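You operate a simulated robot arm through the tools that you are given. There is no shell and no other tool.

Carry out the task below with a simulated robot arm. There is one attempt and no reset: what you move stays moved.

Task
Check the grey housings on the fitting bench. At the end: the black valve with a green cap stands where the white valve with a blue cap stood; the white valve with a blue cap from the fitting bench stands on top of the silver tip; the grey housing with the largest size on its label from the fitting bench is on top of the blue case on the fitting bench; the grey housing with the smallest size on its label from the fitting bench is on the green case; whatever was shut is shut again. Leave all else as you found it, and nothing knocked over. Set down upright: grey housing.

The check looks at the end state, three seconds after you hand in, the way a careful person would. Anything else that was tipped, shoved, dropped, spilled or broken makes it a failure. Lids that push on must go on centred and level and be pressed home; caps that screw on are set level and turned clockwise until they are tight.

Robot
A 6-joint arm with a two-finger parallel gripper, fixed in place. Base frame: the origin is on the floor under the middle of its stand, x ahead of it, y to its left, z up; the work surface is at about z = 860. Lengths are in mm, angles in rad, forces in N, time in s.
With the tool pointing down near the work surface it reaches from about 360 to 760 mm from the base axis. Its first joint turns from -1.152 to 1.152 rad. Payload 2.45 kg.
The tool frame sits at the grasp point between the pads (the TCP): z along the fingers, y along the line on which they close. The tips reach 24 mm beyond it. The gripper opens to 68 mm. The fingers are 17 mm wide and 10 mm thick; the gripper's body (40 by 70 mm) begins 41 mm behind the TCP.
Orientation is that of the tool frame in the base frame, as a unit quaternion [w, x, y, z]. With the fingers straight down and closing along the base's y, the tool's x points along the base's -x, its y along +y and its z along -z.

Tools
- The arm moves only by the tool servo_tool. Its argument "motion" is a list of rows, each a list of 7 numbers: the shift along the base's x, y, z in mm, then the turn, a rotation vector about the base's x, y, z in rad, then the gripper command, from -1 (shut) to 1 (fully open), values between in proportion. In form: [[tx, ty, tz, wx, wy, wz, claw], ...]. A call has 1 to 20 rows; each row shifts and turns the commanded pose from where the row before left it. Each row takes 0.2 s and may step no farther than 50 mm and 0.15 rad from the row before; otherwise, or with a gripper value out of range, the whole call is refused. A pose out of reach is approached as far as the arm can. The call stops where the force on the tool passes 40 N (or 10 N more than at its start, if that is more) or the arm is blocked; 0.2 s more then pass. The fingers move at their own pace (about 108 mm/s each) and stop on an object; they squeeze with about 30 N. The grip force told is the motor's: it shows also when the fingers shut on nothing. Time passes only in rows, and 0.2 s behind the last, so rows that do not move let the fingers close. It gives the time, the measured TCP pose, the force on the tool (base axes), the opening and the grip force at its end, in the units of the frame above (readings bear some noise), with the torque about the TCP (base axes, N m) and any sound that the robot's microphone picked up.
- Cameras (640 x 400 px; columns grow to the right, rows downward): "scene" is fixed at [137, 393, 1457.2]; the picture's right is [-0.94, -0.35, 0.00], its down [-0.21, 0.56, -0.80] and it looks along [0.28, -0.75, -0.59] (base axes); focal length 348 px, centre (320, 200). "wrist" rides on the gripper at [84, 11, -75] in the tool frame; the picture's right is [-0.13, 0.99, 0.00], its down [-0.60, -0.08, -0.79] and it looks along [-0.79, -0.10, 0.61] (tool axes); focal length 251 px, centre (320, 200).
- get_image(camera): a new picture of that camera. It takes no simulated time.
- measure_at(camera, pixels): for up to 12 pixels [column, row] of the newest picture of that camera ("zoom" is the newest enlarged one), the place [x, y, z] in the base frame of the surface seen there, good to about 2 mm, but the place of the scene camera against the robot may be out by one fixed shift of up to 12 mm in any direction. It takes no simulated time.
- zoom(camera, box): a new picture of the part [left, top, right, bottom] of that camera's present view, enlarged. It takes no simulated time.
- job_done(): hands the job in; it is judged then, once.

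Open the gripper and draw the arm clear of the work before you hand the job in, unless the task says otherwise.

The tools are called after "Call:" by a JSON object that holds its "api" and its "payload". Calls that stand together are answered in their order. servo_tool: Moves the arm, as the interface text tells. Its arguments: {"type":"object","properties":{"motion":{"type":"array","items":{"type":"array","items":{"type":"number"}}}},"required":["motion"]} The other tools are called the same way: get_image (camera) takes a picture; measure_at (camera, pixels) gives the place of the surface under pixels of a picture; zoom (camera, box) takes an enlarged picture of a part of a camera's view; job_done () hands the job in.

At the start:

```text
time: 0.0
eef_pos: [346.0, -263.7, 1159.7]
tcp_rot: [0.001, 0.0, 1.0, -0.001]
ft_force: [-0.2, -0.9, 0.3]
wrist_torque: [0.0, 0.02, 0.01]
opening: 67.9
grasp_force: 0.1
```

scene: 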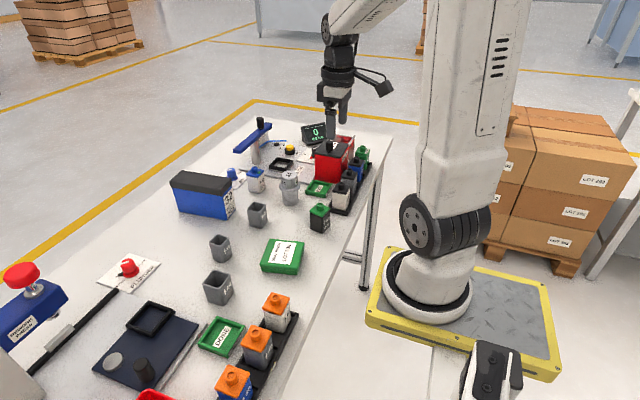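
wrist: 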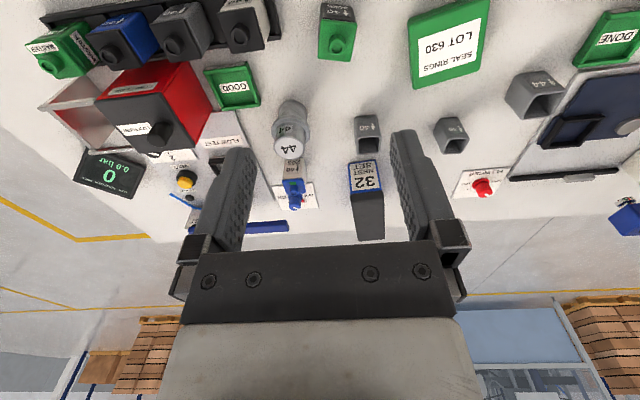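

The scene shows a bench with grey housings around (219,288), (220,247), (257,215), a green case at (283,257), and a blue case at (200,195). I'll zoom in to read labels and identify objects.

Call:
{"api": "zoom", "payload": {"camera": "scene", "box": [160, 110, 400, 260]}}

Call:
{"api": "zoom", "payload": {"camera": "scene", "box": [80, 220, 340, 400]}}

Call:
{"api": "zoom", "payload": {"camera": "wrist", "box": [320, 0, 640, 200]}}

Call:
{"api": "zoom", "payload": {"camera": "wrist", "box": [0, 0, 320, 200]}}

```text
2.67 times, centred on (280, 185) of scene
```

zoom: 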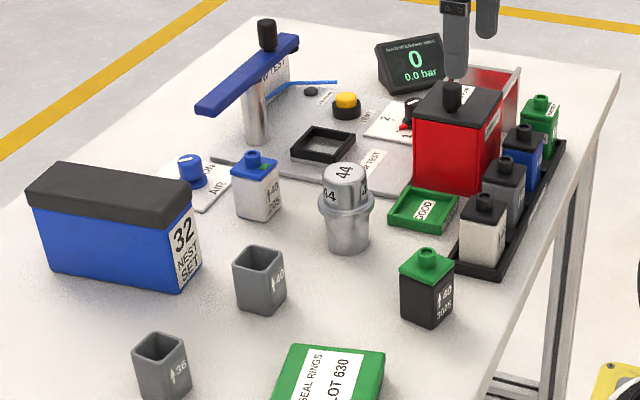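

```text
2.22 times, centred on (210, 310) of scene
```

zoom: 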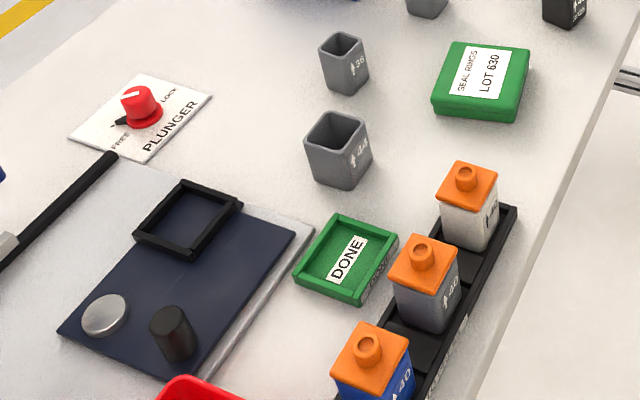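

```text
2.00 times, centred on (480, 100) of wrist
```

zoom: 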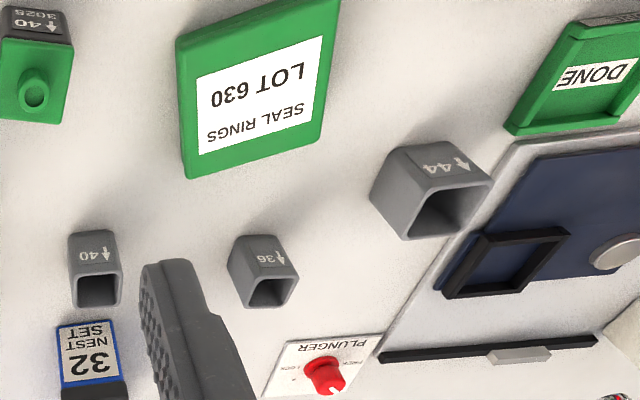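

```text
2.00 times, centred on (160, 100) of wrist
```

zoom: 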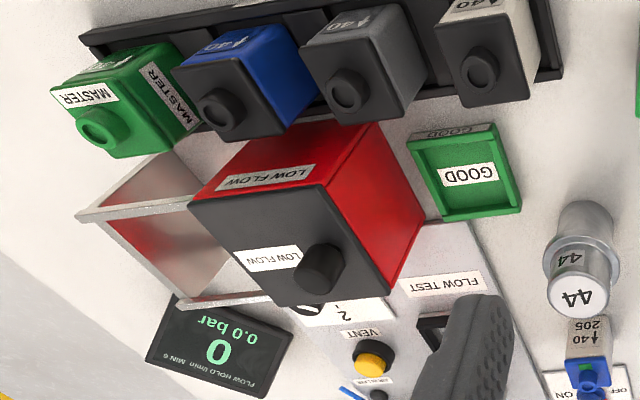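

I'll measure the key objects in both cameras to calibrate the scene camera against the wrist camera.

Call:
{"api": "get_image", "payload": {"camera": "scene"}}

Call:
{"api": "measure_at", "payload": {"camera": "scene", "pixels": [[283, 245], [320, 206], [256, 170], [290, 174], [201, 179], [257, 213], [221, 245], [218, 283], [270, 300], [150, 260], [289, 192], [320, 160]]}}

Call:
{"api": "get_image", "payload": {"camera": "wrist"}}

Call:
{"api": "measure_at", "payload": {"camera": "wrist", "pixels": [[447, 44], [337, 46], [292, 196], [288, 144], [366, 200], [367, 125], [452, 130], [530, 90], [368, 148], [453, 147], [536, 112], [300, 230]]}}

```text
taken
```

scene: 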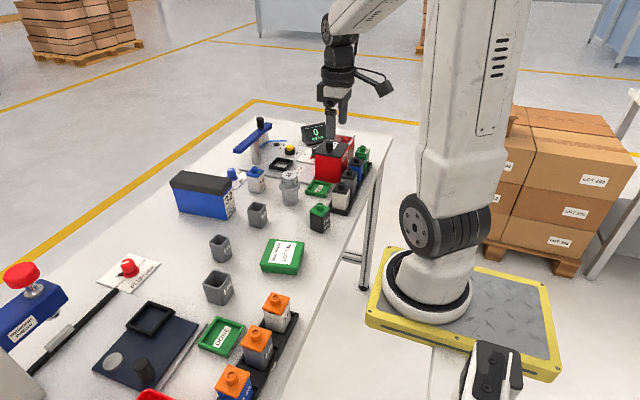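

```text
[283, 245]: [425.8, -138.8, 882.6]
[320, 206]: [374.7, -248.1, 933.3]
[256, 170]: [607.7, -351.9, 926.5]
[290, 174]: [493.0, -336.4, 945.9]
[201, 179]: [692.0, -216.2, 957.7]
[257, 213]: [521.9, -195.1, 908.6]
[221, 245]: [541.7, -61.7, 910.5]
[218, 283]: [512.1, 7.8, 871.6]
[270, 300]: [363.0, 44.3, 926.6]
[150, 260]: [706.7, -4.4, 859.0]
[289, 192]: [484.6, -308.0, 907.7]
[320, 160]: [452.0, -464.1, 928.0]
```

```text
taken
```

wrist: 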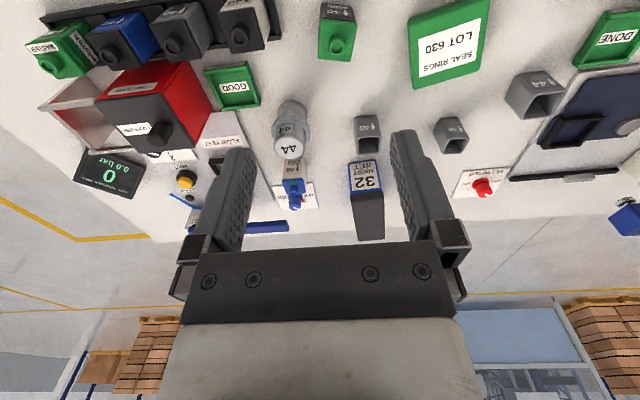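

```text
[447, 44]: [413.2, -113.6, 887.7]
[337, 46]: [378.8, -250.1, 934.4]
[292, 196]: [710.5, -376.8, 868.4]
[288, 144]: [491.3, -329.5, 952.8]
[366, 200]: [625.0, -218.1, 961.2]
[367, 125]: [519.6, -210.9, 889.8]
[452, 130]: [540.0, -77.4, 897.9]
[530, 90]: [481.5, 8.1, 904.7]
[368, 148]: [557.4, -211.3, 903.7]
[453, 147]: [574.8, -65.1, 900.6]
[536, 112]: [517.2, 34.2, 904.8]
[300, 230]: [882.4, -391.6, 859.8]
```

Wrist readings suggest the tip at about (491,-330), the black valve at (378,-250) and the housings at (540,-207), (555,-70) and (500,15). I'll zoom tightly on the individual items to see shapes and labels.

Call:
{"api": "zoom", "payload": {"camera": "scene", "box": [220, 150, 310, 210]}}

Call:
{"api": "zoom", "payload": {"camera": "scene", "box": [290, 180, 350, 240]}}

Call:
{"api": "zoom", "payload": {"camera": "scene", "box": [160, 155, 280, 235]}}

Call:
{"api": "zoom", "payload": {"camera": "scene", "box": [190, 225, 310, 305]}}

Call:
{"api": "zoom", "payload": {"camera": "scene", "box": [0, 240, 240, 400]}}

```text
6.67 times, centred on (265, 180) of scene
```

zoom: 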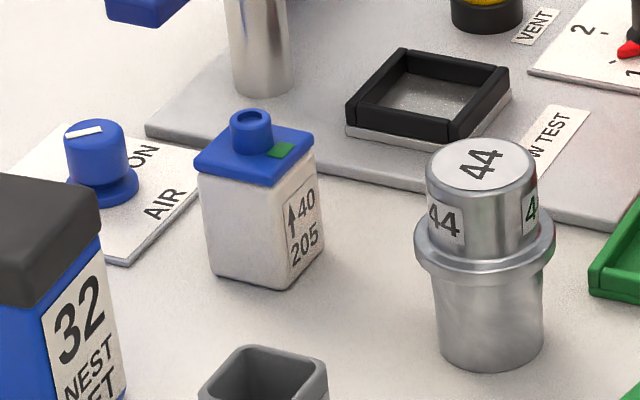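

```text
6.67 times, centred on (320, 210) of scene
```

zoom: 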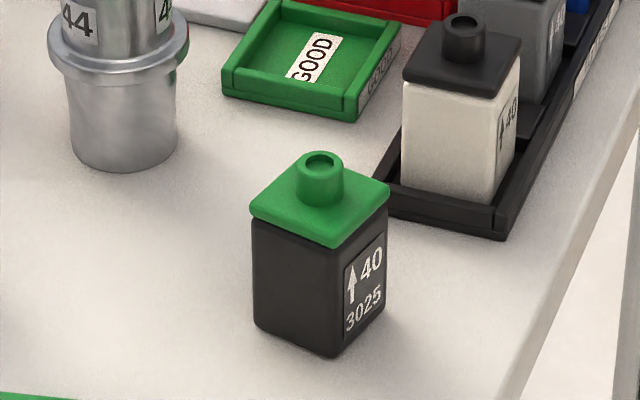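

```text
5.00 times, centred on (220, 195) of scene
```

zoom: 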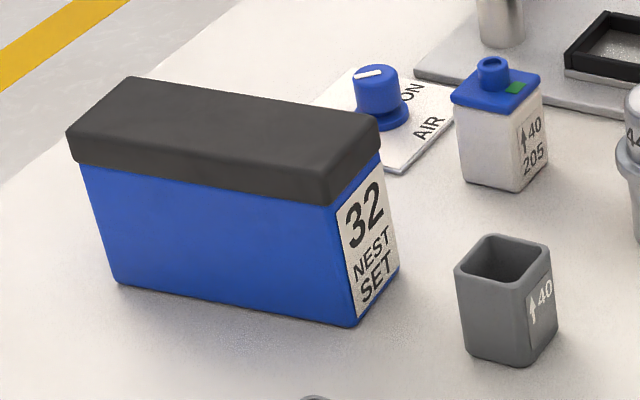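

```text
5.00 times, centred on (250, 265) of scene
```

zoom: 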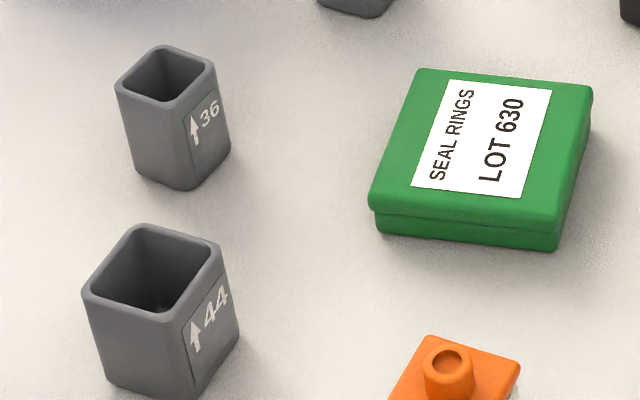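

```text
2.50 times, centred on (120, 320) of scene
```

zoom: 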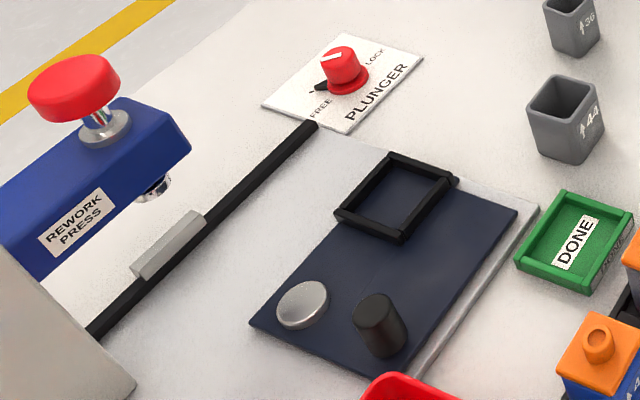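

Labels read 36, 40 and 44 on the three visible housings. I'll sweep the arm left, high above everything, to view the unseen left part of the bench for other housings.

Call:
{"api": "measure_at", "payload": {"camera": "scene", "pixels": [[22, 275], [50, 305], [155, 395], [112, 360], [145, 362], [130, 262], [250, 130], [262, 122], [345, 190], [277, 298], [257, 335], [233, 375]]}}

Call:
{"api": "servo_tool", "payload": {"motion": [[20, 40, 0, 0, 0, 0, 1], [20, 40, 0, 0, 0, 0, 1], [20, 40, 0, 0, 0, 0, 1], [0, 45, 0, 0, 0, 0, 1], [0, 45, 0, 0, 0, 0, 1], [0, 45, 0, 0, 0, 0, 1], [0, 45, 0, 0, 0, 0, 1], [0, 45, 0, 0, 0, 0, 1], [0, 0, 0, 0, 0, 0, 1]]}}

Call:
{"api": "get_image", "payload": {"camera": "wrist"}}

Call:
{"api": "get_image", "payload": {"camera": "scene"}}

```text
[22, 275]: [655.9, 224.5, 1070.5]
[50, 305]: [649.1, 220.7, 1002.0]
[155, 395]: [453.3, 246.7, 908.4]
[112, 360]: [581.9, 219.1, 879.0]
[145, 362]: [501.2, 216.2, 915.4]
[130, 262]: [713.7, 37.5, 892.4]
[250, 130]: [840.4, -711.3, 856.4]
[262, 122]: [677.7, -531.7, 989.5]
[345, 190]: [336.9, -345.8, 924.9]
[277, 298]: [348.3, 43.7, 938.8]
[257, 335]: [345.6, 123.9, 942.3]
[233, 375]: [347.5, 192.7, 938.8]
```

```text
time: 2.0
eef_pos: [406.8, 79.7, 1157.9]
tcp_rot: [-0.001, -0.001, 1.0, 0.0]
ft_force: [0.4, 0.2, 0.3]
wrist_torque: [0.0, -0.01, 0.01]
opening: 68.1
grasp_force: 0.0
```

```text
taken
```

wrist: 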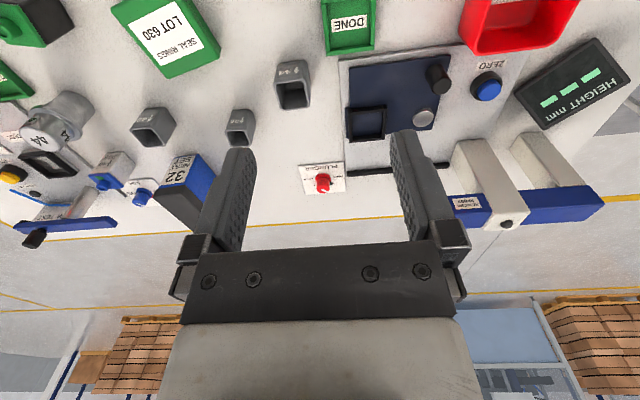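

```text
taken
```

scene: 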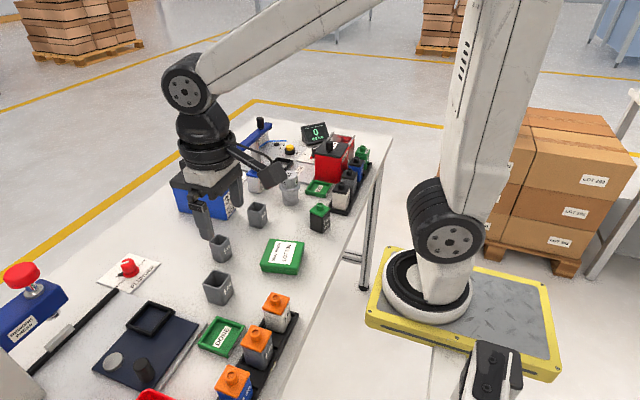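

The left part shows a red bin at (520,20), a ZERO button, and a HEIGHT gauge. I'll zoom on the bin and the rest.

Call:
{"api": "zoom", "payload": {"camera": "wrist", "box": [320, 0, 640, 200]}}

Call:
{"api": "zoom", "payload": {"camera": "wrist", "box": [80, 0, 400, 200]}}

Call:
{"api": "zoom", "payload": {"camera": "scene", "box": [290, 100, 400, 220]}}

```text
2.00 times, centred on (480, 100) of wrist
```

zoom: 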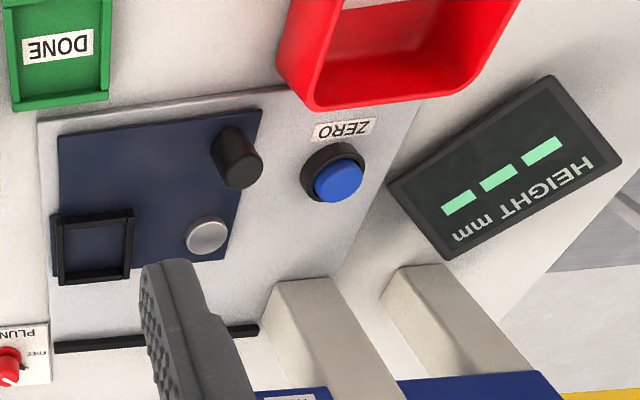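

```text
2.00 times, centred on (240, 100) of wrist
```

zoom: 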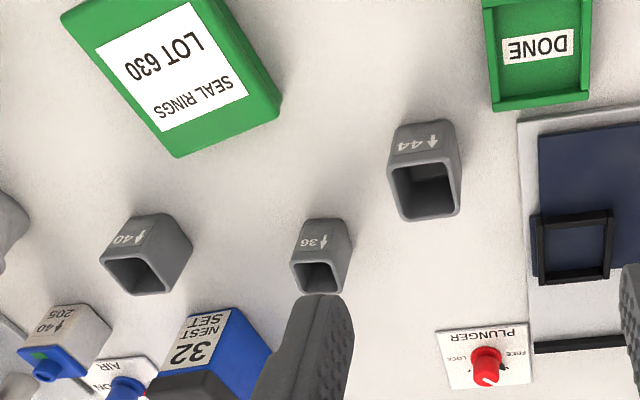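

```text
3.33 times, centred on (345, 160) of scene
```

zoom: 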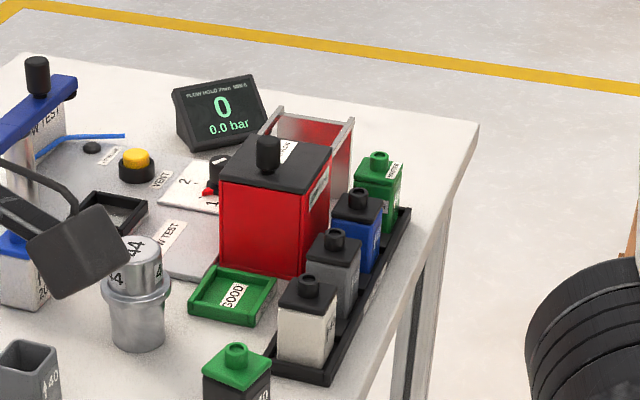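

The red bin's inside isn't fully visible at the top edge. I'll shift a bit left and backward to look into it.

Call:
{"api": "servo_tool", "payload": {"motion": [[-10, 40, 0, 0, 0, 0, 1], [-10, 40, 0, 0, 0, 0, 1], [-10, 40, 10, 0, 0, 0, 1], [-10, 40, 10, 0, 0, 0, 1], [-10, 20, 10, 0, 0, 0, 1], [0, 0, 0, 0, 0, 0, 1]]}}

Call:
{"api": "get_image", "payload": {"camera": "wrist"}}

Call:
{"api": "get_image", "payload": {"camera": "scene"}}

```text
time: 3.4
eef_pos: [358.2, 259.6, 1189.1]
tcp_rot: [0.0, 0.0, 1.0, 0.0]
ft_force: [-0.3, -0.3, 0.5]
wrist_torque: [-0.02, 0.01, 0.01]
opening: 67.7
grasp_force: 0.0
```

```text
taken
```

wrist: 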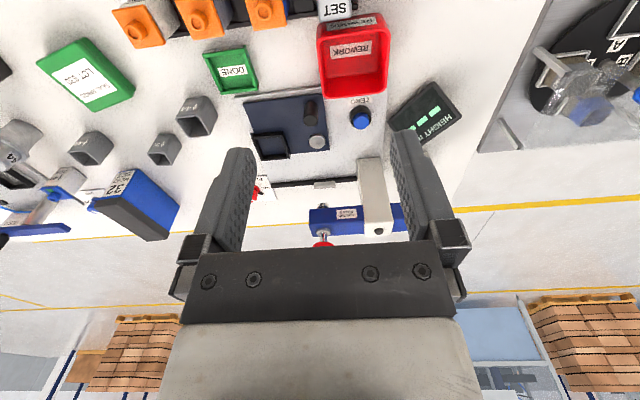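

```text
taken
```

scene: 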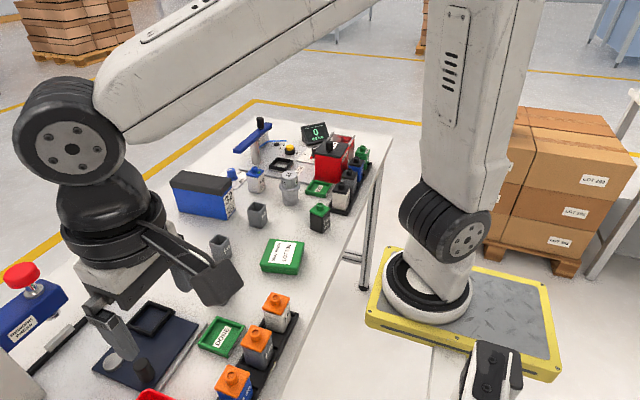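

Another bench appears at the upper right of the wrist view (590,80). I'll zoom in on it and on the red bin at (352,50).

Call:
{"api": "zoom", "payload": {"camera": "wrist", "box": [480, 0, 640, 140]}}

Call:
{"api": "zoom", "payload": {"camera": "wrist", "box": [240, 0, 480, 150]}}

Call:
{"api": "zoom", "payload": {"camera": "wrist", "box": [0, 0, 280, 240]}}

Call:
{"api": "measure_at", "payload": {"camera": "wrist", "pixels": [[575, 110], [600, 50], [620, 30], [540, 60], [352, 60], [480, 100], [500, 140]]}}

```text
2.86 times, centred on (560, 70) of wrist
```

zoom: 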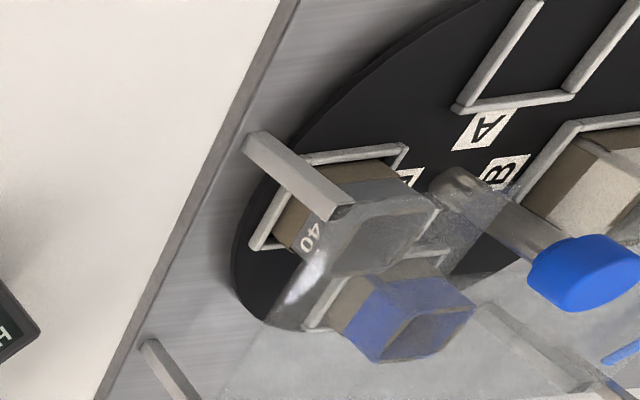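

```text
2.67 times, centred on (360, 75) of wrist
```

zoom: 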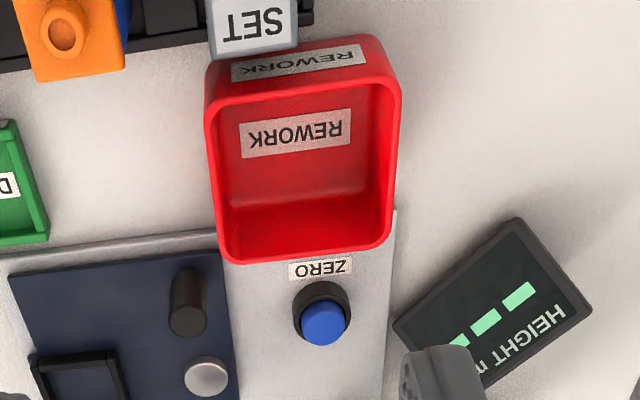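

```text
1.67 times, centred on (140, 120) of wrist
```

zoom: 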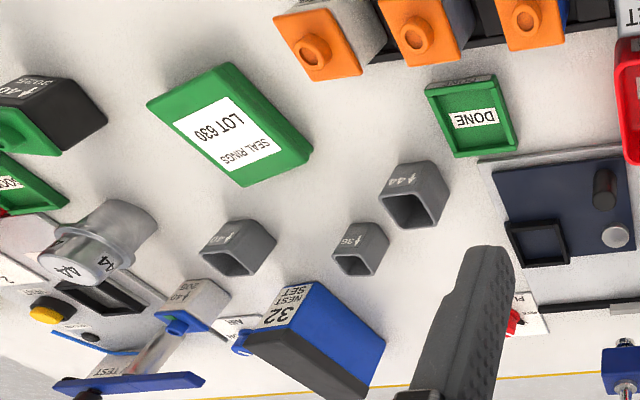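

```text
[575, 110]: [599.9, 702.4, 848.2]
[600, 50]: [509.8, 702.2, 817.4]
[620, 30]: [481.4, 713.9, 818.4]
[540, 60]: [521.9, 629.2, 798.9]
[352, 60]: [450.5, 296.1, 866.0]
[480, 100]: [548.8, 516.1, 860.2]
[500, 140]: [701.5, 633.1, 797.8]
```

The red bin is empty and the second bench on the left is a separate turntable station (z about 800-818), so the housings that matter are 36, 40 and 44. I'll examine the gripper's fingers from the scene camera and then go look at the valves up close.

Call:
{"api": "zoom", "payload": {"camera": "scene", "box": [50, 220, 250, 400]}}

Call:
{"api": "servo_tool", "payload": {"motion": [[10, -40, 0, 0, 0, 0, 1], [10, -40, 0, 0, 0, 0, 1], [10, -40, 0, 0, 0, 0, 1], [10, -45, 0, 0, 0, 0, 1], [10, -45, 0, 0, 0, 0, 1], [0, -45, 0, 0, 0, 0, 1], [0, -45, 0, 0, 0, 0, 1], [0, -45, 0, 0, 0, 0, 1], [0, -45, 0, 0, 0, 0, 1], [0, -45, 0, 0, 0, 0, 1], [0, -45, 0, 0, 0, 0, 1], [0, -45, 0, 0, 0, 0, 1], [0, -45, -20, 0, 0, 0, 1], [0, 0, -40, 0, 0, 0, 1], [0, 0, -40, 0, 0, 0, 1], [0, 0, 0, 0, 0, 0, 1]]}}

Call:
{"api": "get_image", "payload": {"camera": "wrist"}}

Call:
{"api": "get_image", "payload": {"camera": "scene"}}

```text
2.22 times, centred on (150, 310) of scene
```

zoom: 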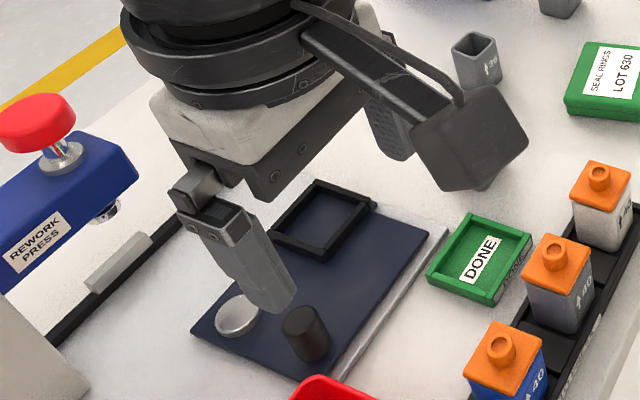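

```text
time: 6.8
eef_pos: [407.7, -311.0, 1090.0]
tcp_rot: [0.0, 0.001, 1.0, 0.0]
ft_force: [0.1, -0.5, 0.3]
wrist_torque: [-0.01, -0.02, 0.02]
opening: 68.1
grasp_force: 0.0
```

```text
taken
```

wrist: 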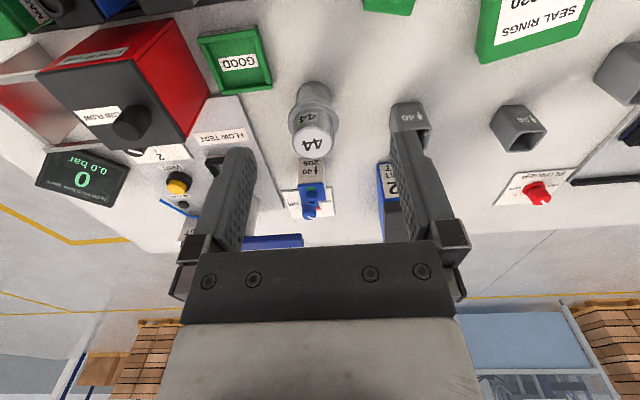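

```text
taken
```

scene: 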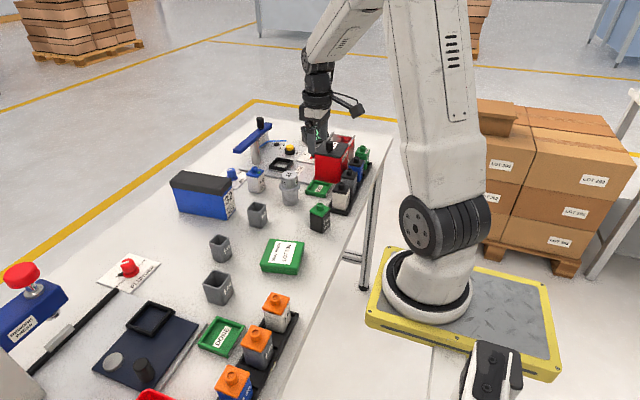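

The tip at (312,120) hides part of the white valve. I'll shift forward to look at it more directly from above.

Call:
{"api": "servo_tool", "payload": {"motion": [[40, 10, -5, 0, 0, 0, 1], [40, 10, -5, 0, 0, 0, 1], [40, 0, -10, 0, 0, 0, 1], [0, 0, -10, 0, 0, 0, 1], [0, 0, 0, 0, 0, 0, 1]]}}

Call:
{"api": "get_image", "payload": {"camera": "wrist"}}

Call:
{"api": "zoom", "payload": {"camera": "wrist", "box": [240, 60, 400, 200]}}

```text
time: 8.0
eef_pos: [525.3, -290.1, 1059.7]
tcp_rot: [-0.001, 0.0, 1.0, 0.0]
ft_force: [0.2, 0.1, -0.5]
wrist_torque: [0.01, 0.0, -0.01]
opening: 67.9
grasp_force: 0.2
```

```text
taken
```

wrist: 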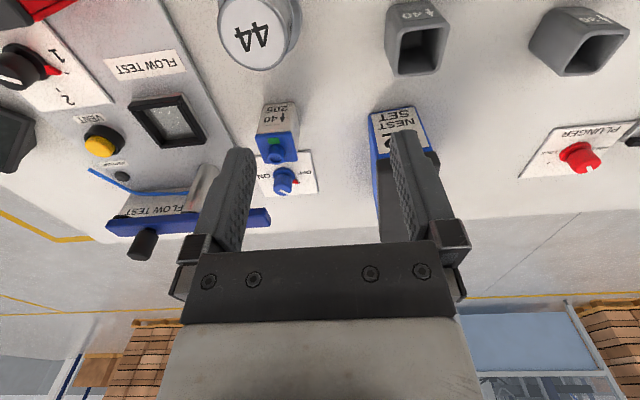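

```text
2.86 times, centred on (320, 130) of wrist
```

zoom: 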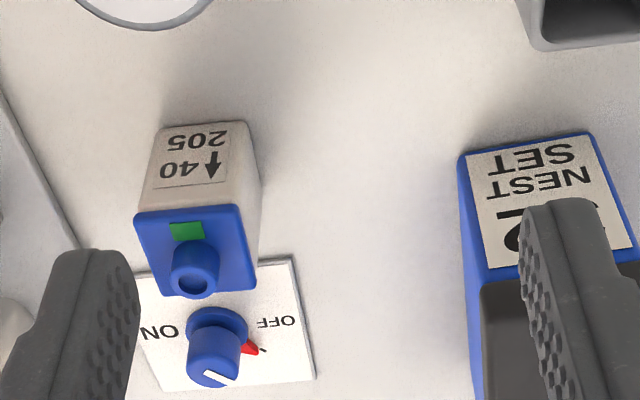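

I'll measure the white valve's cap corners, knob and body edges in the zoomed picture.

Call:
{"api": "measure_at", "payload": {"camera": "zoom", "pixels": [[141, 217], [234, 211], [250, 283], [168, 290], [195, 282], [195, 255], [150, 190], [236, 190], [168, 130], [245, 127], [204, 204], [188, 232]]}}

Call:
{"api": "zoom", "payload": {"camera": "wrist", "box": [250, 90, 310, 170]}}

```text
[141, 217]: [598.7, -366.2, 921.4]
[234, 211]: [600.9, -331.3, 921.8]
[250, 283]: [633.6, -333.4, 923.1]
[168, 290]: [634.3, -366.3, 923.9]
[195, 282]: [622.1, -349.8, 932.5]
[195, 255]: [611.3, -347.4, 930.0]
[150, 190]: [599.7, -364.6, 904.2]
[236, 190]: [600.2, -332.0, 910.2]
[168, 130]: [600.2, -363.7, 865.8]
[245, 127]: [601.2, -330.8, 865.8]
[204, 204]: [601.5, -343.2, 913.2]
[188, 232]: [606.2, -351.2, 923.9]
```

```text
5.00 times, centred on (280, 130) of wrist
```

zoom: 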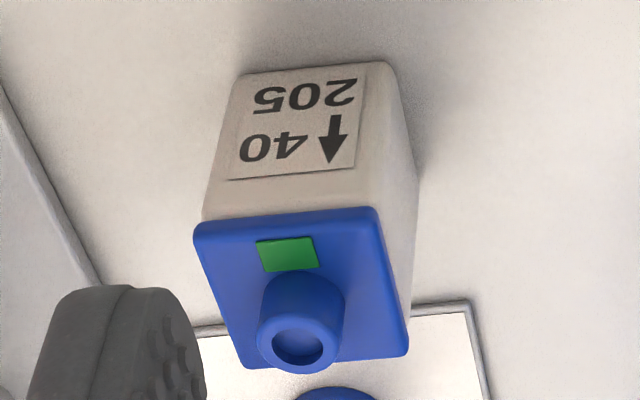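

The white valve looks axis-aligned, about 36 mm square, centred near (617,-349), with the cap top at 923 and the knob top near 934. I'll measure the blue lever, the AIR knob, the tip and the case for clearances.

Call:
{"api": "measure_at", "payload": {"camera": "wrist", "pixels": [[266, 217], [258, 212], [140, 228], [283, 178], [284, 188], [252, 40], [265, 60], [233, 25], [292, 15], [380, 120], [424, 125], [258, 62]]}}

Call:
{"api": "zoom", "payload": {"camera": "scene", "box": [220, 105, 320, 205]}}

```text
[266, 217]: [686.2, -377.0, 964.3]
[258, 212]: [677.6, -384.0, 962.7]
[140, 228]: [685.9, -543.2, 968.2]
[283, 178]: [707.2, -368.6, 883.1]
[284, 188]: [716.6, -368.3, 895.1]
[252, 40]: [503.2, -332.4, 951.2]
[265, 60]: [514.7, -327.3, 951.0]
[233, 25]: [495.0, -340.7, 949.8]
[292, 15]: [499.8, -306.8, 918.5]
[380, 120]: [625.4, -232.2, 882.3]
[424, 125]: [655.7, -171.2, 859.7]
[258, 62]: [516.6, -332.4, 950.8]
```

```text
4.00 times, centred on (270, 155) of scene
```

zoom: 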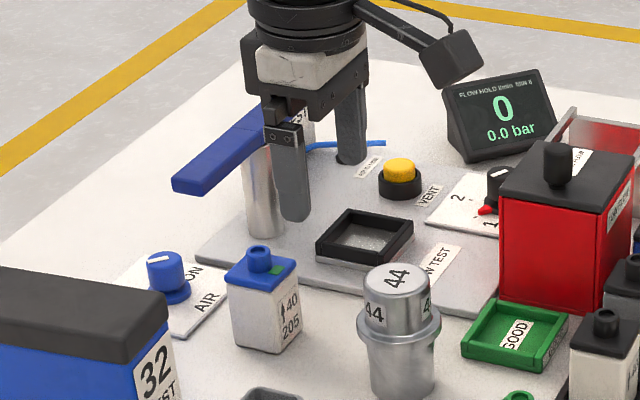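

The lever end is near x≥677 at z≈965, clear of a gripper at x=617. I'll back up to see the tip's whole top disc and the black valve.

Call:
{"api": "servo_tool", "payload": {"motion": [[-45, 0, 10, 0, 0, 0, 1], [-45, 0, 10, 0, 0, 0, 1], [0, 0, 0, 0, 0, 0, 1]]}}

Call:
{"api": "zoom", "payload": {"camera": "wrist", "box": [240, 20, 400, 160]}}

```text
time: 8.8
eef_pos: [435.5, -289.0, 1080.2]
tcp_rot: [0.0, 0.0, 1.0, 0.001]
ft_force: [-0.4, 0.3, 0.2]
wrist_torque: [0.02, -0.02, -0.02]
opening: 68.0
grasp_force: 0.1
```

```text
2.86 times, centred on (320, 90) of wrist
```

zoom: 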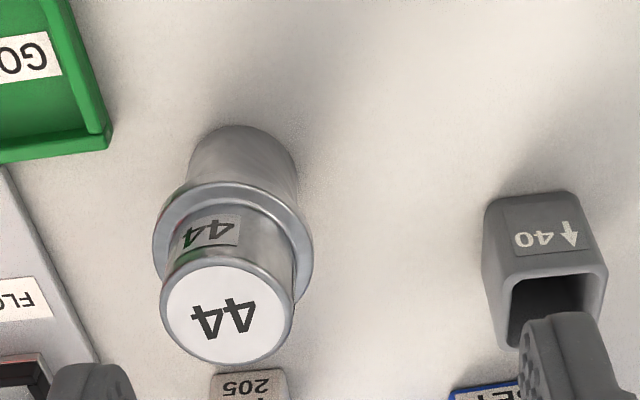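

The tip's top disc spans roughly (163–293, 265–363) in the zoom. I'll measure its rim points and the visible 40-housing.

Call:
{"api": "measure_at", "payload": {"camera": "zoom", "pixels": [[168, 312], [289, 310], [226, 268], [227, 360], [228, 312], [180, 345], [275, 345], [510, 280], [595, 275], [490, 215], [575, 205], [215, 130]]}}

```text
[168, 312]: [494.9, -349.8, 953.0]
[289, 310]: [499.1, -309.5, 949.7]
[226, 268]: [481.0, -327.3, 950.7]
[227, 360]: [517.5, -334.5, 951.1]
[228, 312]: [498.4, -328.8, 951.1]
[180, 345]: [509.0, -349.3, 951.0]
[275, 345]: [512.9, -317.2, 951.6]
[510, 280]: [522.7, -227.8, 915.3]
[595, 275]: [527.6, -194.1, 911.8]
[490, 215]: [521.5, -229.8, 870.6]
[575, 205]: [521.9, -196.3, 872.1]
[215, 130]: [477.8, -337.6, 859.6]
```

The disc centre is about (499,-330), z≈951, with diameter ≈41. Now I'll move above the white valve at (616.5,-349), staying high, and check alignment.

Call:
{"api": "servo_tool", "payload": {"motion": [[45, -15, 0, 0, 0, 0, 1], [45, -15, 0, 0, 0, 0, 1], [45, -15, 0, 0, 0, 0, 1], [46, -15, 0, 0, 0, 0, 1], [0, 0, -35, 0, 0, 0, 1], [0, 0, -35, 0, 0, 0, 1], [0, 0, 0, 0, 0, 0, 1]]}}

Call:
{"api": "get_image", "payload": {"camera": "wrist"}}

Call:
{"api": "zoom", "payload": {"camera": "scene", "box": [200, 90, 340, 210]}}

```text
time: 10.4
eef_pos: [617.5, -348.0, 1008.1]
tcp_rot: [0.001, 0.0, 1.0, 0.0]
ft_force: [0.0, 0.1, 0.6]
wrist_torque: [0.01, 0.0, 0.0]
opening: 68.0
grasp_force: 0.1
```

```text
taken
```

wrist: 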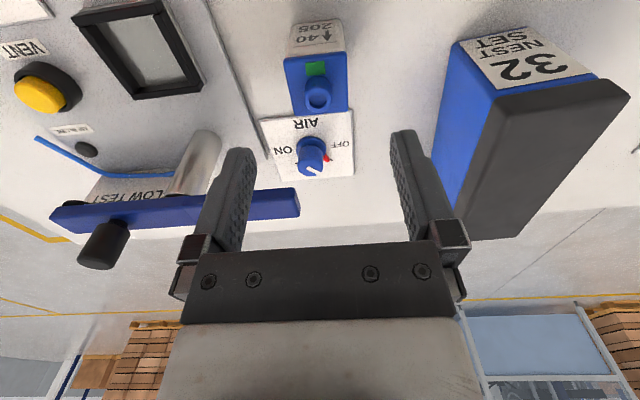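

```text
3.33 times, centred on (270, 150) of scene
```

zoom: 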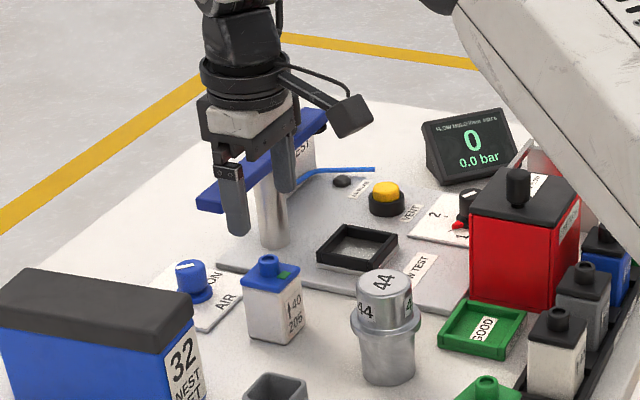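

The valve is visible at (318,70) between the fingers. I'll measure its cap corners and knob here for precise alignment.

Call:
{"api": "zoom", "payload": {"camera": "wrist", "box": [270, 10, 370, 120]}}

Call:
{"api": "measure_at", "payload": {"camera": "wrist", "pixels": [[286, 60], [347, 57], [292, 108], [347, 106], [319, 93], [318, 104], [292, 28], [342, 26], [298, 201], [290, 197], [200, 205], [290, 209]]}}

```text
3.64 times, centred on (320, 65) of wrist
```

zoom: 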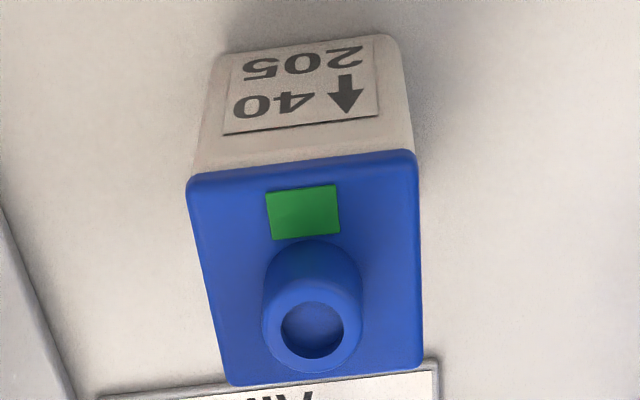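

```text
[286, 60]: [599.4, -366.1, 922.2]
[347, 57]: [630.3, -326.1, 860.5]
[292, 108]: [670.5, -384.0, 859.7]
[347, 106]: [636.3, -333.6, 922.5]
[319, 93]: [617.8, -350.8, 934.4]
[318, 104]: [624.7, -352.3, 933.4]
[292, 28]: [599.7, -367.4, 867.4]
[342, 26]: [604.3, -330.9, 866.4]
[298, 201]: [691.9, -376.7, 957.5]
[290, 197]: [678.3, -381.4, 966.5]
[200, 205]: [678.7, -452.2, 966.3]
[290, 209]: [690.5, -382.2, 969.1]
```

The cap spans x≈599.5–639.5 and y≈-368 to -330, so it is centred at (619.5,-349.5), aligned with the axes. I'll descend around it with the fingers open, keeping the palm above the knob, and check before gripping.

Call:
{"api": "servo_tool", "payload": {"motion": [[2.5, -0.8, -30, 0, 0, 0, 1], [0, 0, -30, 0, 0, 0, 1], [0, 0, -25, 0, 0, 0, 1], [0, 0, -15, 0, 0, 0, 1], [0, 0, -9, 0, 0, 0, 1], [0, 0, 0, 0, 0, 0, 1]]}}

Call:
{"api": "get_image", "payload": {"camera": "wrist"}}

Call:
{"api": "zoom", "payload": {"camera": "scene", "box": [210, 110, 310, 210]}}

```text
time: 11.8
eef_pos: [618.6, -349.3, 898.3]
tcp_rot: [0.0, 0.0, 1.0, 0.0]
ft_force: [0.6, -0.1, 0.1]
wrist_torque: [0.04, 0.02, 0.02]
opening: 67.8
grasp_force: 0.0
```

```text
taken
```

wrist: 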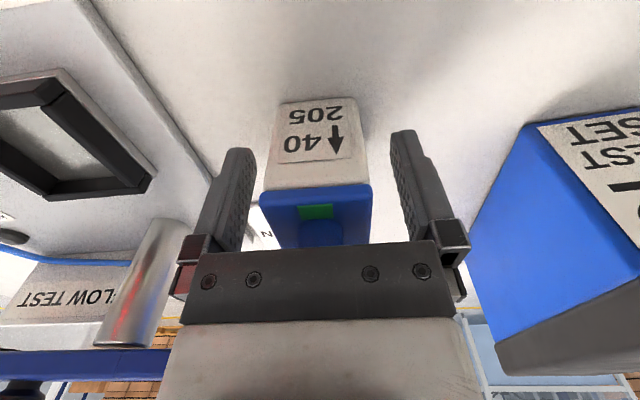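

```text
4.00 times, centred on (260, 160) of scene
```

zoom: 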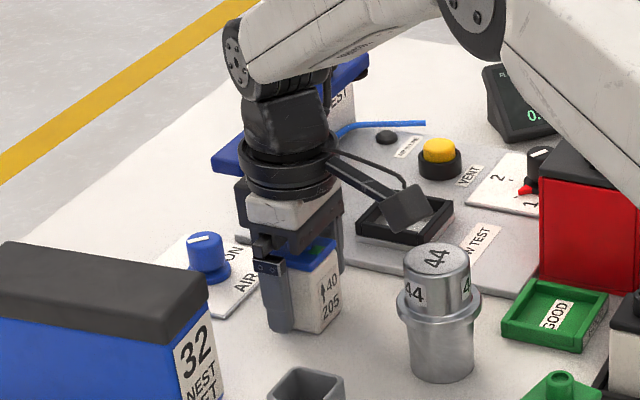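

The fingers straddle the valve evenly (cap at about 262–372 between the fingers at 250 and 392). I'll close the gripper gently in two stages.

Call:
{"api": "servo_tool", "payload": {"motion": [[0, 0, 0, 0, 0, 0, 0.3], [0, 0, 0, 0, 0, 0, 0.25], [0, 0, 0, 0, 0, 0, -1], [0, 0, 0, 0, 0, 0, -1], [0, 0, 0, 0, 0, 0, -1]]}}

Call:
{"api": "get_image", "payload": {"camera": "wrist"}}

```text
time: 13.0
eef_pos: [618.9, -351.0, 897.8]
tcp_rot: [-0.001, 0.0, 1.0, 0.0]
ft_force: [0.0, 0.0, 0.4]
wrist_torque: [0.0, 0.0, 0.0]
opening: 39.8
grasp_force: 30.2
```

```text
taken
```

wrist: 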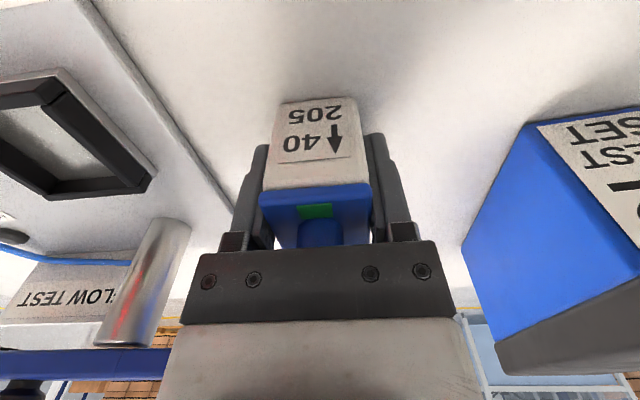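

Gripped at 39.8 mm with 30 N. I'll lift just a few millimetres and check that the body rises with the cap.

Call:
{"api": "servo_tool", "payload": {"motion": [[0, 0, 2, 0, 0, 0, -1], [0, 0, 3, 0, 0, 0, -1], [0, 0, 5, 0, 0, 0, -1], [0, 0, 0, 0, 0, 0, -1]]}}

Call:
{"api": "get_image", "payload": {"camera": "wrist"}}

Call:
{"api": "zoom", "payload": {"camera": "scene", "box": [210, 110, 310, 210]}}

```text
time: 14.0
eef_pos: [618.1, -350.1, 909.7]
tcp_rot: [0.0, 0.0, 1.0, 0.0]
ft_force: [-0.2, 0.2, -1.1]
wrist_torque: [-0.01, 0.01, 0.0]
opening: 39.8
grasp_force: 30.0
```

```text
taken
```

wrist: 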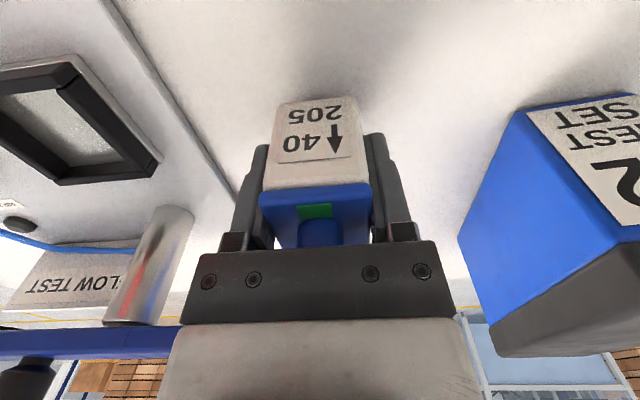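

```text
4.00 times, centred on (260, 160) of scene
```

zoom: 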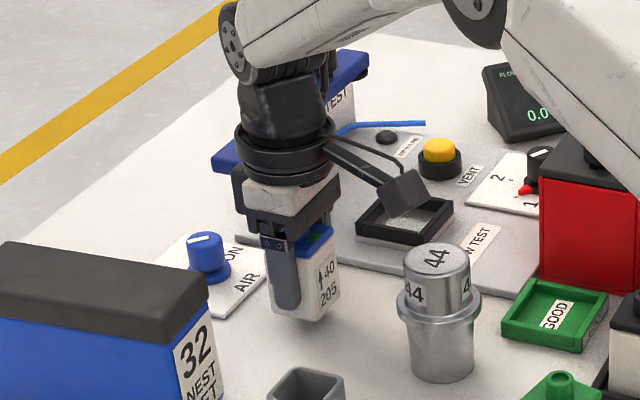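

The body rises with the cap and the weight reads ~1 N, so the cap holds. I'll lift well clear and carry it above the silver tip at (499,-330).

Call:
{"api": "servo_tool", "payload": {"motion": [[0, 0, 20, 0, 0, 0, -1], [0, 0, 40, 0, 0, 0, -1], [0, 0, 40, 0, 0, 0, -1], [0, 0, 40, 0, 0, 0, -1], [-20, 4, 0, 0, 0, 0, -1], [-30, 5, 0, 0, 0, 0, -1], [-30, 5, 0, 0, 0, 0, -1], [-25, 4, 0, 0, 0, 0, -1], [-15.5, 1.5, 0, 0, 0, 0, -1], [0, 0, -20, 0, 0, 0, -1], [0, 0, -20, 0, 0, 0, -1], [0, 0, -5, 0, 0, 0, -1], [0, 0, 0, 0, 0, 0, -1]]}}

Call:
{"api": "get_image", "payload": {"camera": "wrist"}}

Call:
{"api": "zoom", "payload": {"camera": "scene", "box": [230, 100, 350, 220]}}

```text
time: 16.8
eef_pos: [499.8, -330.0, 1003.8]
tcp_rot: [-0.001, 0.0, 1.0, 0.0]
ft_force: [0.6, 0.1, -0.8]
wrist_torque: [-0.01, -0.02, -0.01]
opening: 39.8
grasp_force: 30.2
```

```text
taken
```

wrist: 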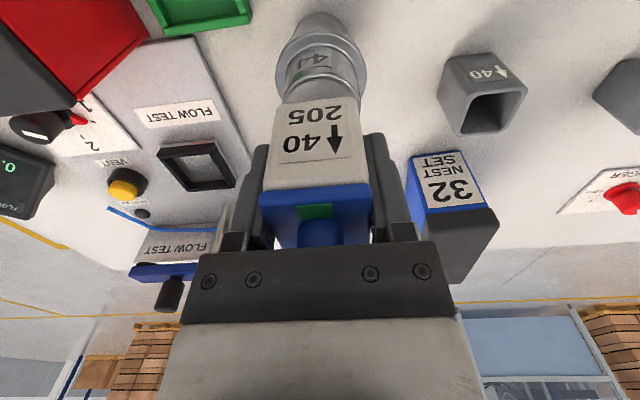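

```text
3.33 times, centred on (290, 160) of scene
```

zoom: 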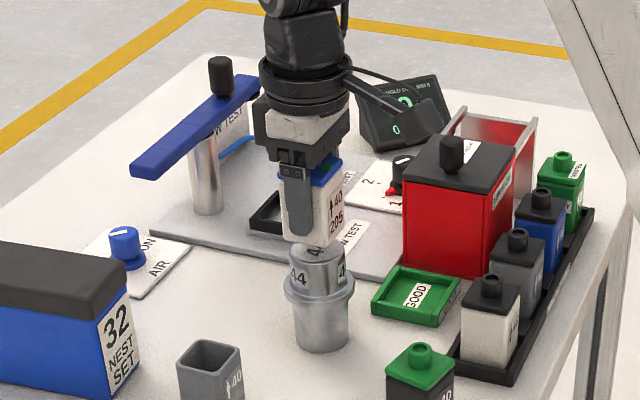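

The valve sits directly over the tip with about 13 mm to go. I'll lower slowly and watch for contact force.

Call:
{"api": "servo_tool", "payload": {"motion": [[0, 0, -5, 0, 0, 0, -1], [0, 0, -4, 0, 0, 0, -1], [0, 0, -2, 0, 0, 0, -1], [0, 0, -1, 0, 0, 0, -1], [0, 0, 0, 0, 0, 0, -1]]}}

Call:
{"api": "zoom", "payload": {"camera": "scene", "box": [250, 130, 330, 210]}}

```text
time: 18.0
eef_pos: [499.3, -331.6, 992.4]
tcp_rot: [0.0, 0.001, 1.0, 0.0]
ft_force: [-0.8, -0.5, -0.3]
wrist_torque: [0.02, -0.02, -0.02]
opening: 39.7
grasp_force: 30.0
```

```text
5.00 times, centred on (290, 170) of scene
```

zoom: 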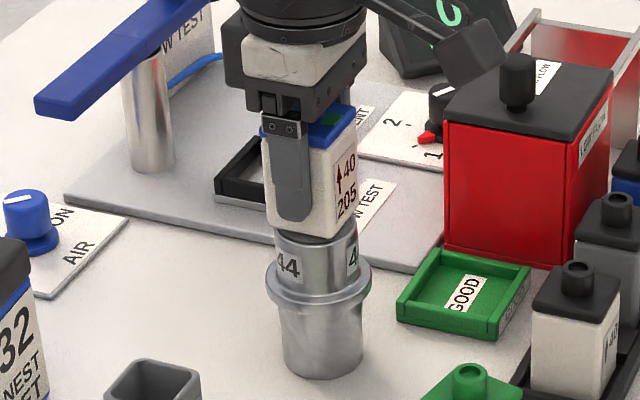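

Nearly touching; I'll continue in half-millimetre steps.

Call:
{"api": "servo_tool", "payload": {"motion": [[0, 0, -0.7, 0, 0, 0, -1], [0, 0, -0.7, 0, 0, 0, -1], [0, 0, 0, 0, 0, 0, -1]]}}

```text
time: 18.8
eef_pos: [500.4, -330.0, 991.3]
tcp_rot: [0.001, 0.0, 1.0, 0.001]
ft_force: [-0.3, -0.3, -0.1]
wrist_torque: [-0.02, 0.0, 0.04]
opening: 39.8
grasp_force: 30.1
```

Call:
{"api": "servo_tool", "payload": {"motion": [[0, 0, -0.6, 0, 0, 0, -1], [0, 0, -0.6, 0, 0, 0, -1], [0, 0, 0, 0, 0, 0, -1]]}}

Call:
{"api": "zoom", "payload": {"camera": "scene", "box": [270, 160, 310, 200]}}

```text
time: 19.6
eef_pos: [498.3, -330.8, 991.7]
tcp_rot: [0.0, 0.0, 1.0, 0.0]
ft_force: [0.3, -0.6, -0.9]
wrist_torque: [0.01, -0.03, -0.02]
opening: 39.7
grasp_force: 30.0
```

```text
10.00 times, centred on (290, 180) of scene
```

zoom: 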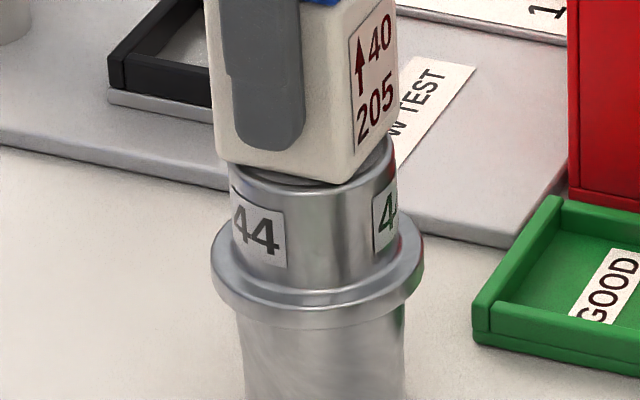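

There's still a thin gap under the valve. I'll continue lowering in small steps until contact is felt.

Call:
{"api": "servo_tool", "payload": {"motion": [[0, 0, -0.6, 0, 0, 0, -1], [0, 0, -0.6, 0, 0, 0, -1], [0, 0, 0, 0, 0, 0, -1]]}}

Call:
{"api": "servo_tool", "payload": {"motion": [[0, 0, -0.5, 0, 0, 0, -1], [0, 0, 0, 0, 0, 0, -1]]}}

Call:
{"api": "zoom", "payload": {"camera": "scene", "box": [270, 160, 310, 200]}}

```text
time: 20.4
eef_pos: [499.3, -331.6, 990.3]
tcp_rot: [0.001, 0.0, 1.0, -0.001]
ft_force: [0.1, -1.5, 4.0]
wrist_torque: [-0.03, 0.02, 0.0]
opening: 39.6
grasp_force: 30.0
```

```text
time: 21.0
eef_pos: [498.8, -331.5, 990.6]
tcp_rot: [0.001, 0.001, 1.0, -0.001]
ft_force: [-0.9, -0.7, 11.8]
wrist_torque: [0.07, 0.1, 0.0]
opening: 39.5
grasp_force: 29.9
```

```text
10.00 times, centred on (290, 180) of scene
```

zoom: 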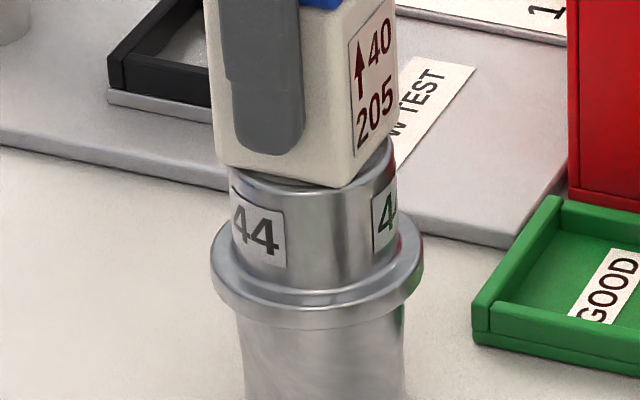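

Contact is firm at 11.8 N. I'll relax by half a millimetre and open the fingers, then check the valve stands.

Call:
{"api": "servo_tool", "payload": {"motion": [[0, 0, 0.5, 0, 0, 0, -1], [0, 0, 0.2, 0, 0, 0, -1], [0, 0, 0, 0, 0, 0, 0.2], [0, 0, 0, 0, 0, 0, 0.3], [0, 0, 0, 0, 0, 0, 0.6], [0, 0, 0, 0, 0, 0, 1], [0, 0, 0, 0, 0, 0, 1]]}}

Call:
{"api": "get_image", "payload": {"camera": "wrist"}}

Call:
{"api": "zoom", "payload": {"camera": "scene", "box": [250, 130, 330, 210]}}

```text
time: 22.6
eef_pos: [499.5, -331.0, 989.7]
tcp_rot: [0.0, 0.0, 1.0, 0.001]
ft_force: [0.5, -0.4, -0.8]
wrist_torque: [0.02, 0.0, 0.03]
opening: 68.1
grasp_force: 0.2
```

```text
taken
```

wrist: 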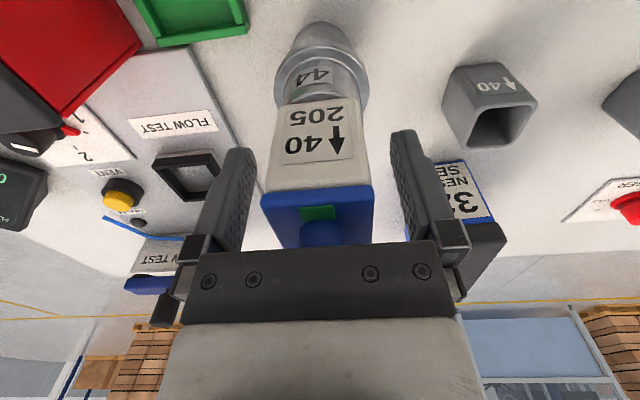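

```text
5.00 times, centred on (290, 170) of scene
```

zoom: 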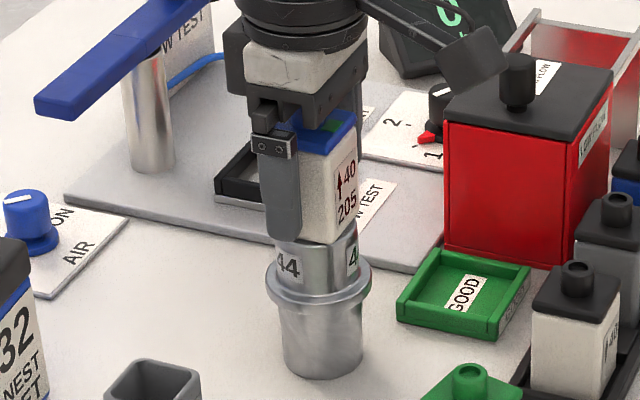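

The white valve stands upright on the tip. I'll withdraw straight up and go above the black valve near (378,-250).

Call:
{"api": "servo_tool", "payload": {"motion": [[0, 0, 10, 0, 0, 0, 1], [0, 0, 25, 0, 0, 0, 1], [0, 0, 40, 0, 0, 0, 1], [0, 0, 40, 0, 0, 0, 1], [-30, 20, 0, 0, 0, 0, 1], [-30, 20, 0, 0, 0, 0, 1], [-30, 20, 0, 0, 0, 0, 1], [-31, 20, 0, 0, 0, 0, 1], [0, 0, -40, 0, 0, 0, 1], [0, 0, -40, 0, 0, 0, 1], [0, 0, 0, 0, 0, 0, 1]]}}

Call:
{"api": "get_image", "payload": {"camera": "wrist"}}

Call:
{"api": "zoom", "payload": {"camera": "scene", "box": [220, 110, 380, 250]}}

```text
time: 25.0
eef_pos: [378.8, -251.1, 1024.7]
tcp_rot: [0.0, 0.0, 1.0, 0.0]
ft_force: [-0.1, -0.3, 0.4]
wrist_torque: [0.0, -0.03, 0.01]
opening: 67.9
grasp_force: 0.1
```

```text
taken
```

wrist: 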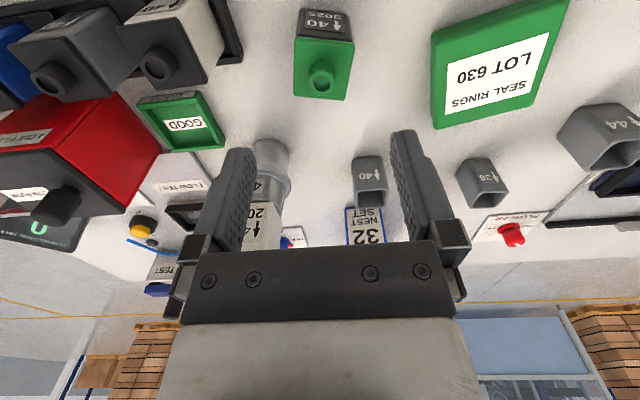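

```text
2.86 times, centred on (300, 180) of scene
```

zoom: 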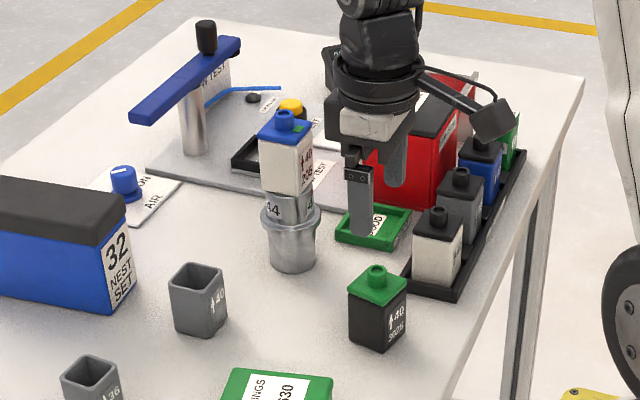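

The white valve stands steady on the tip. I'll zoom on the black valve at (322,55) in the wrist view to measure its position and orientation.

Call:
{"api": "zoom", "payload": {"camera": "wrist", "box": [270, 0, 370, 110]}}

```text
3.64 times, centred on (320, 55) of wrist
```

zoom: 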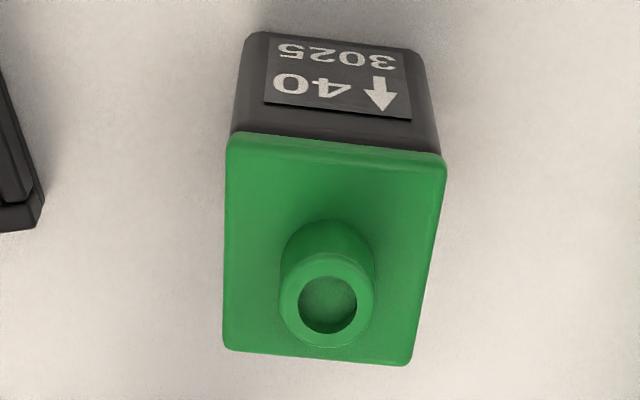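

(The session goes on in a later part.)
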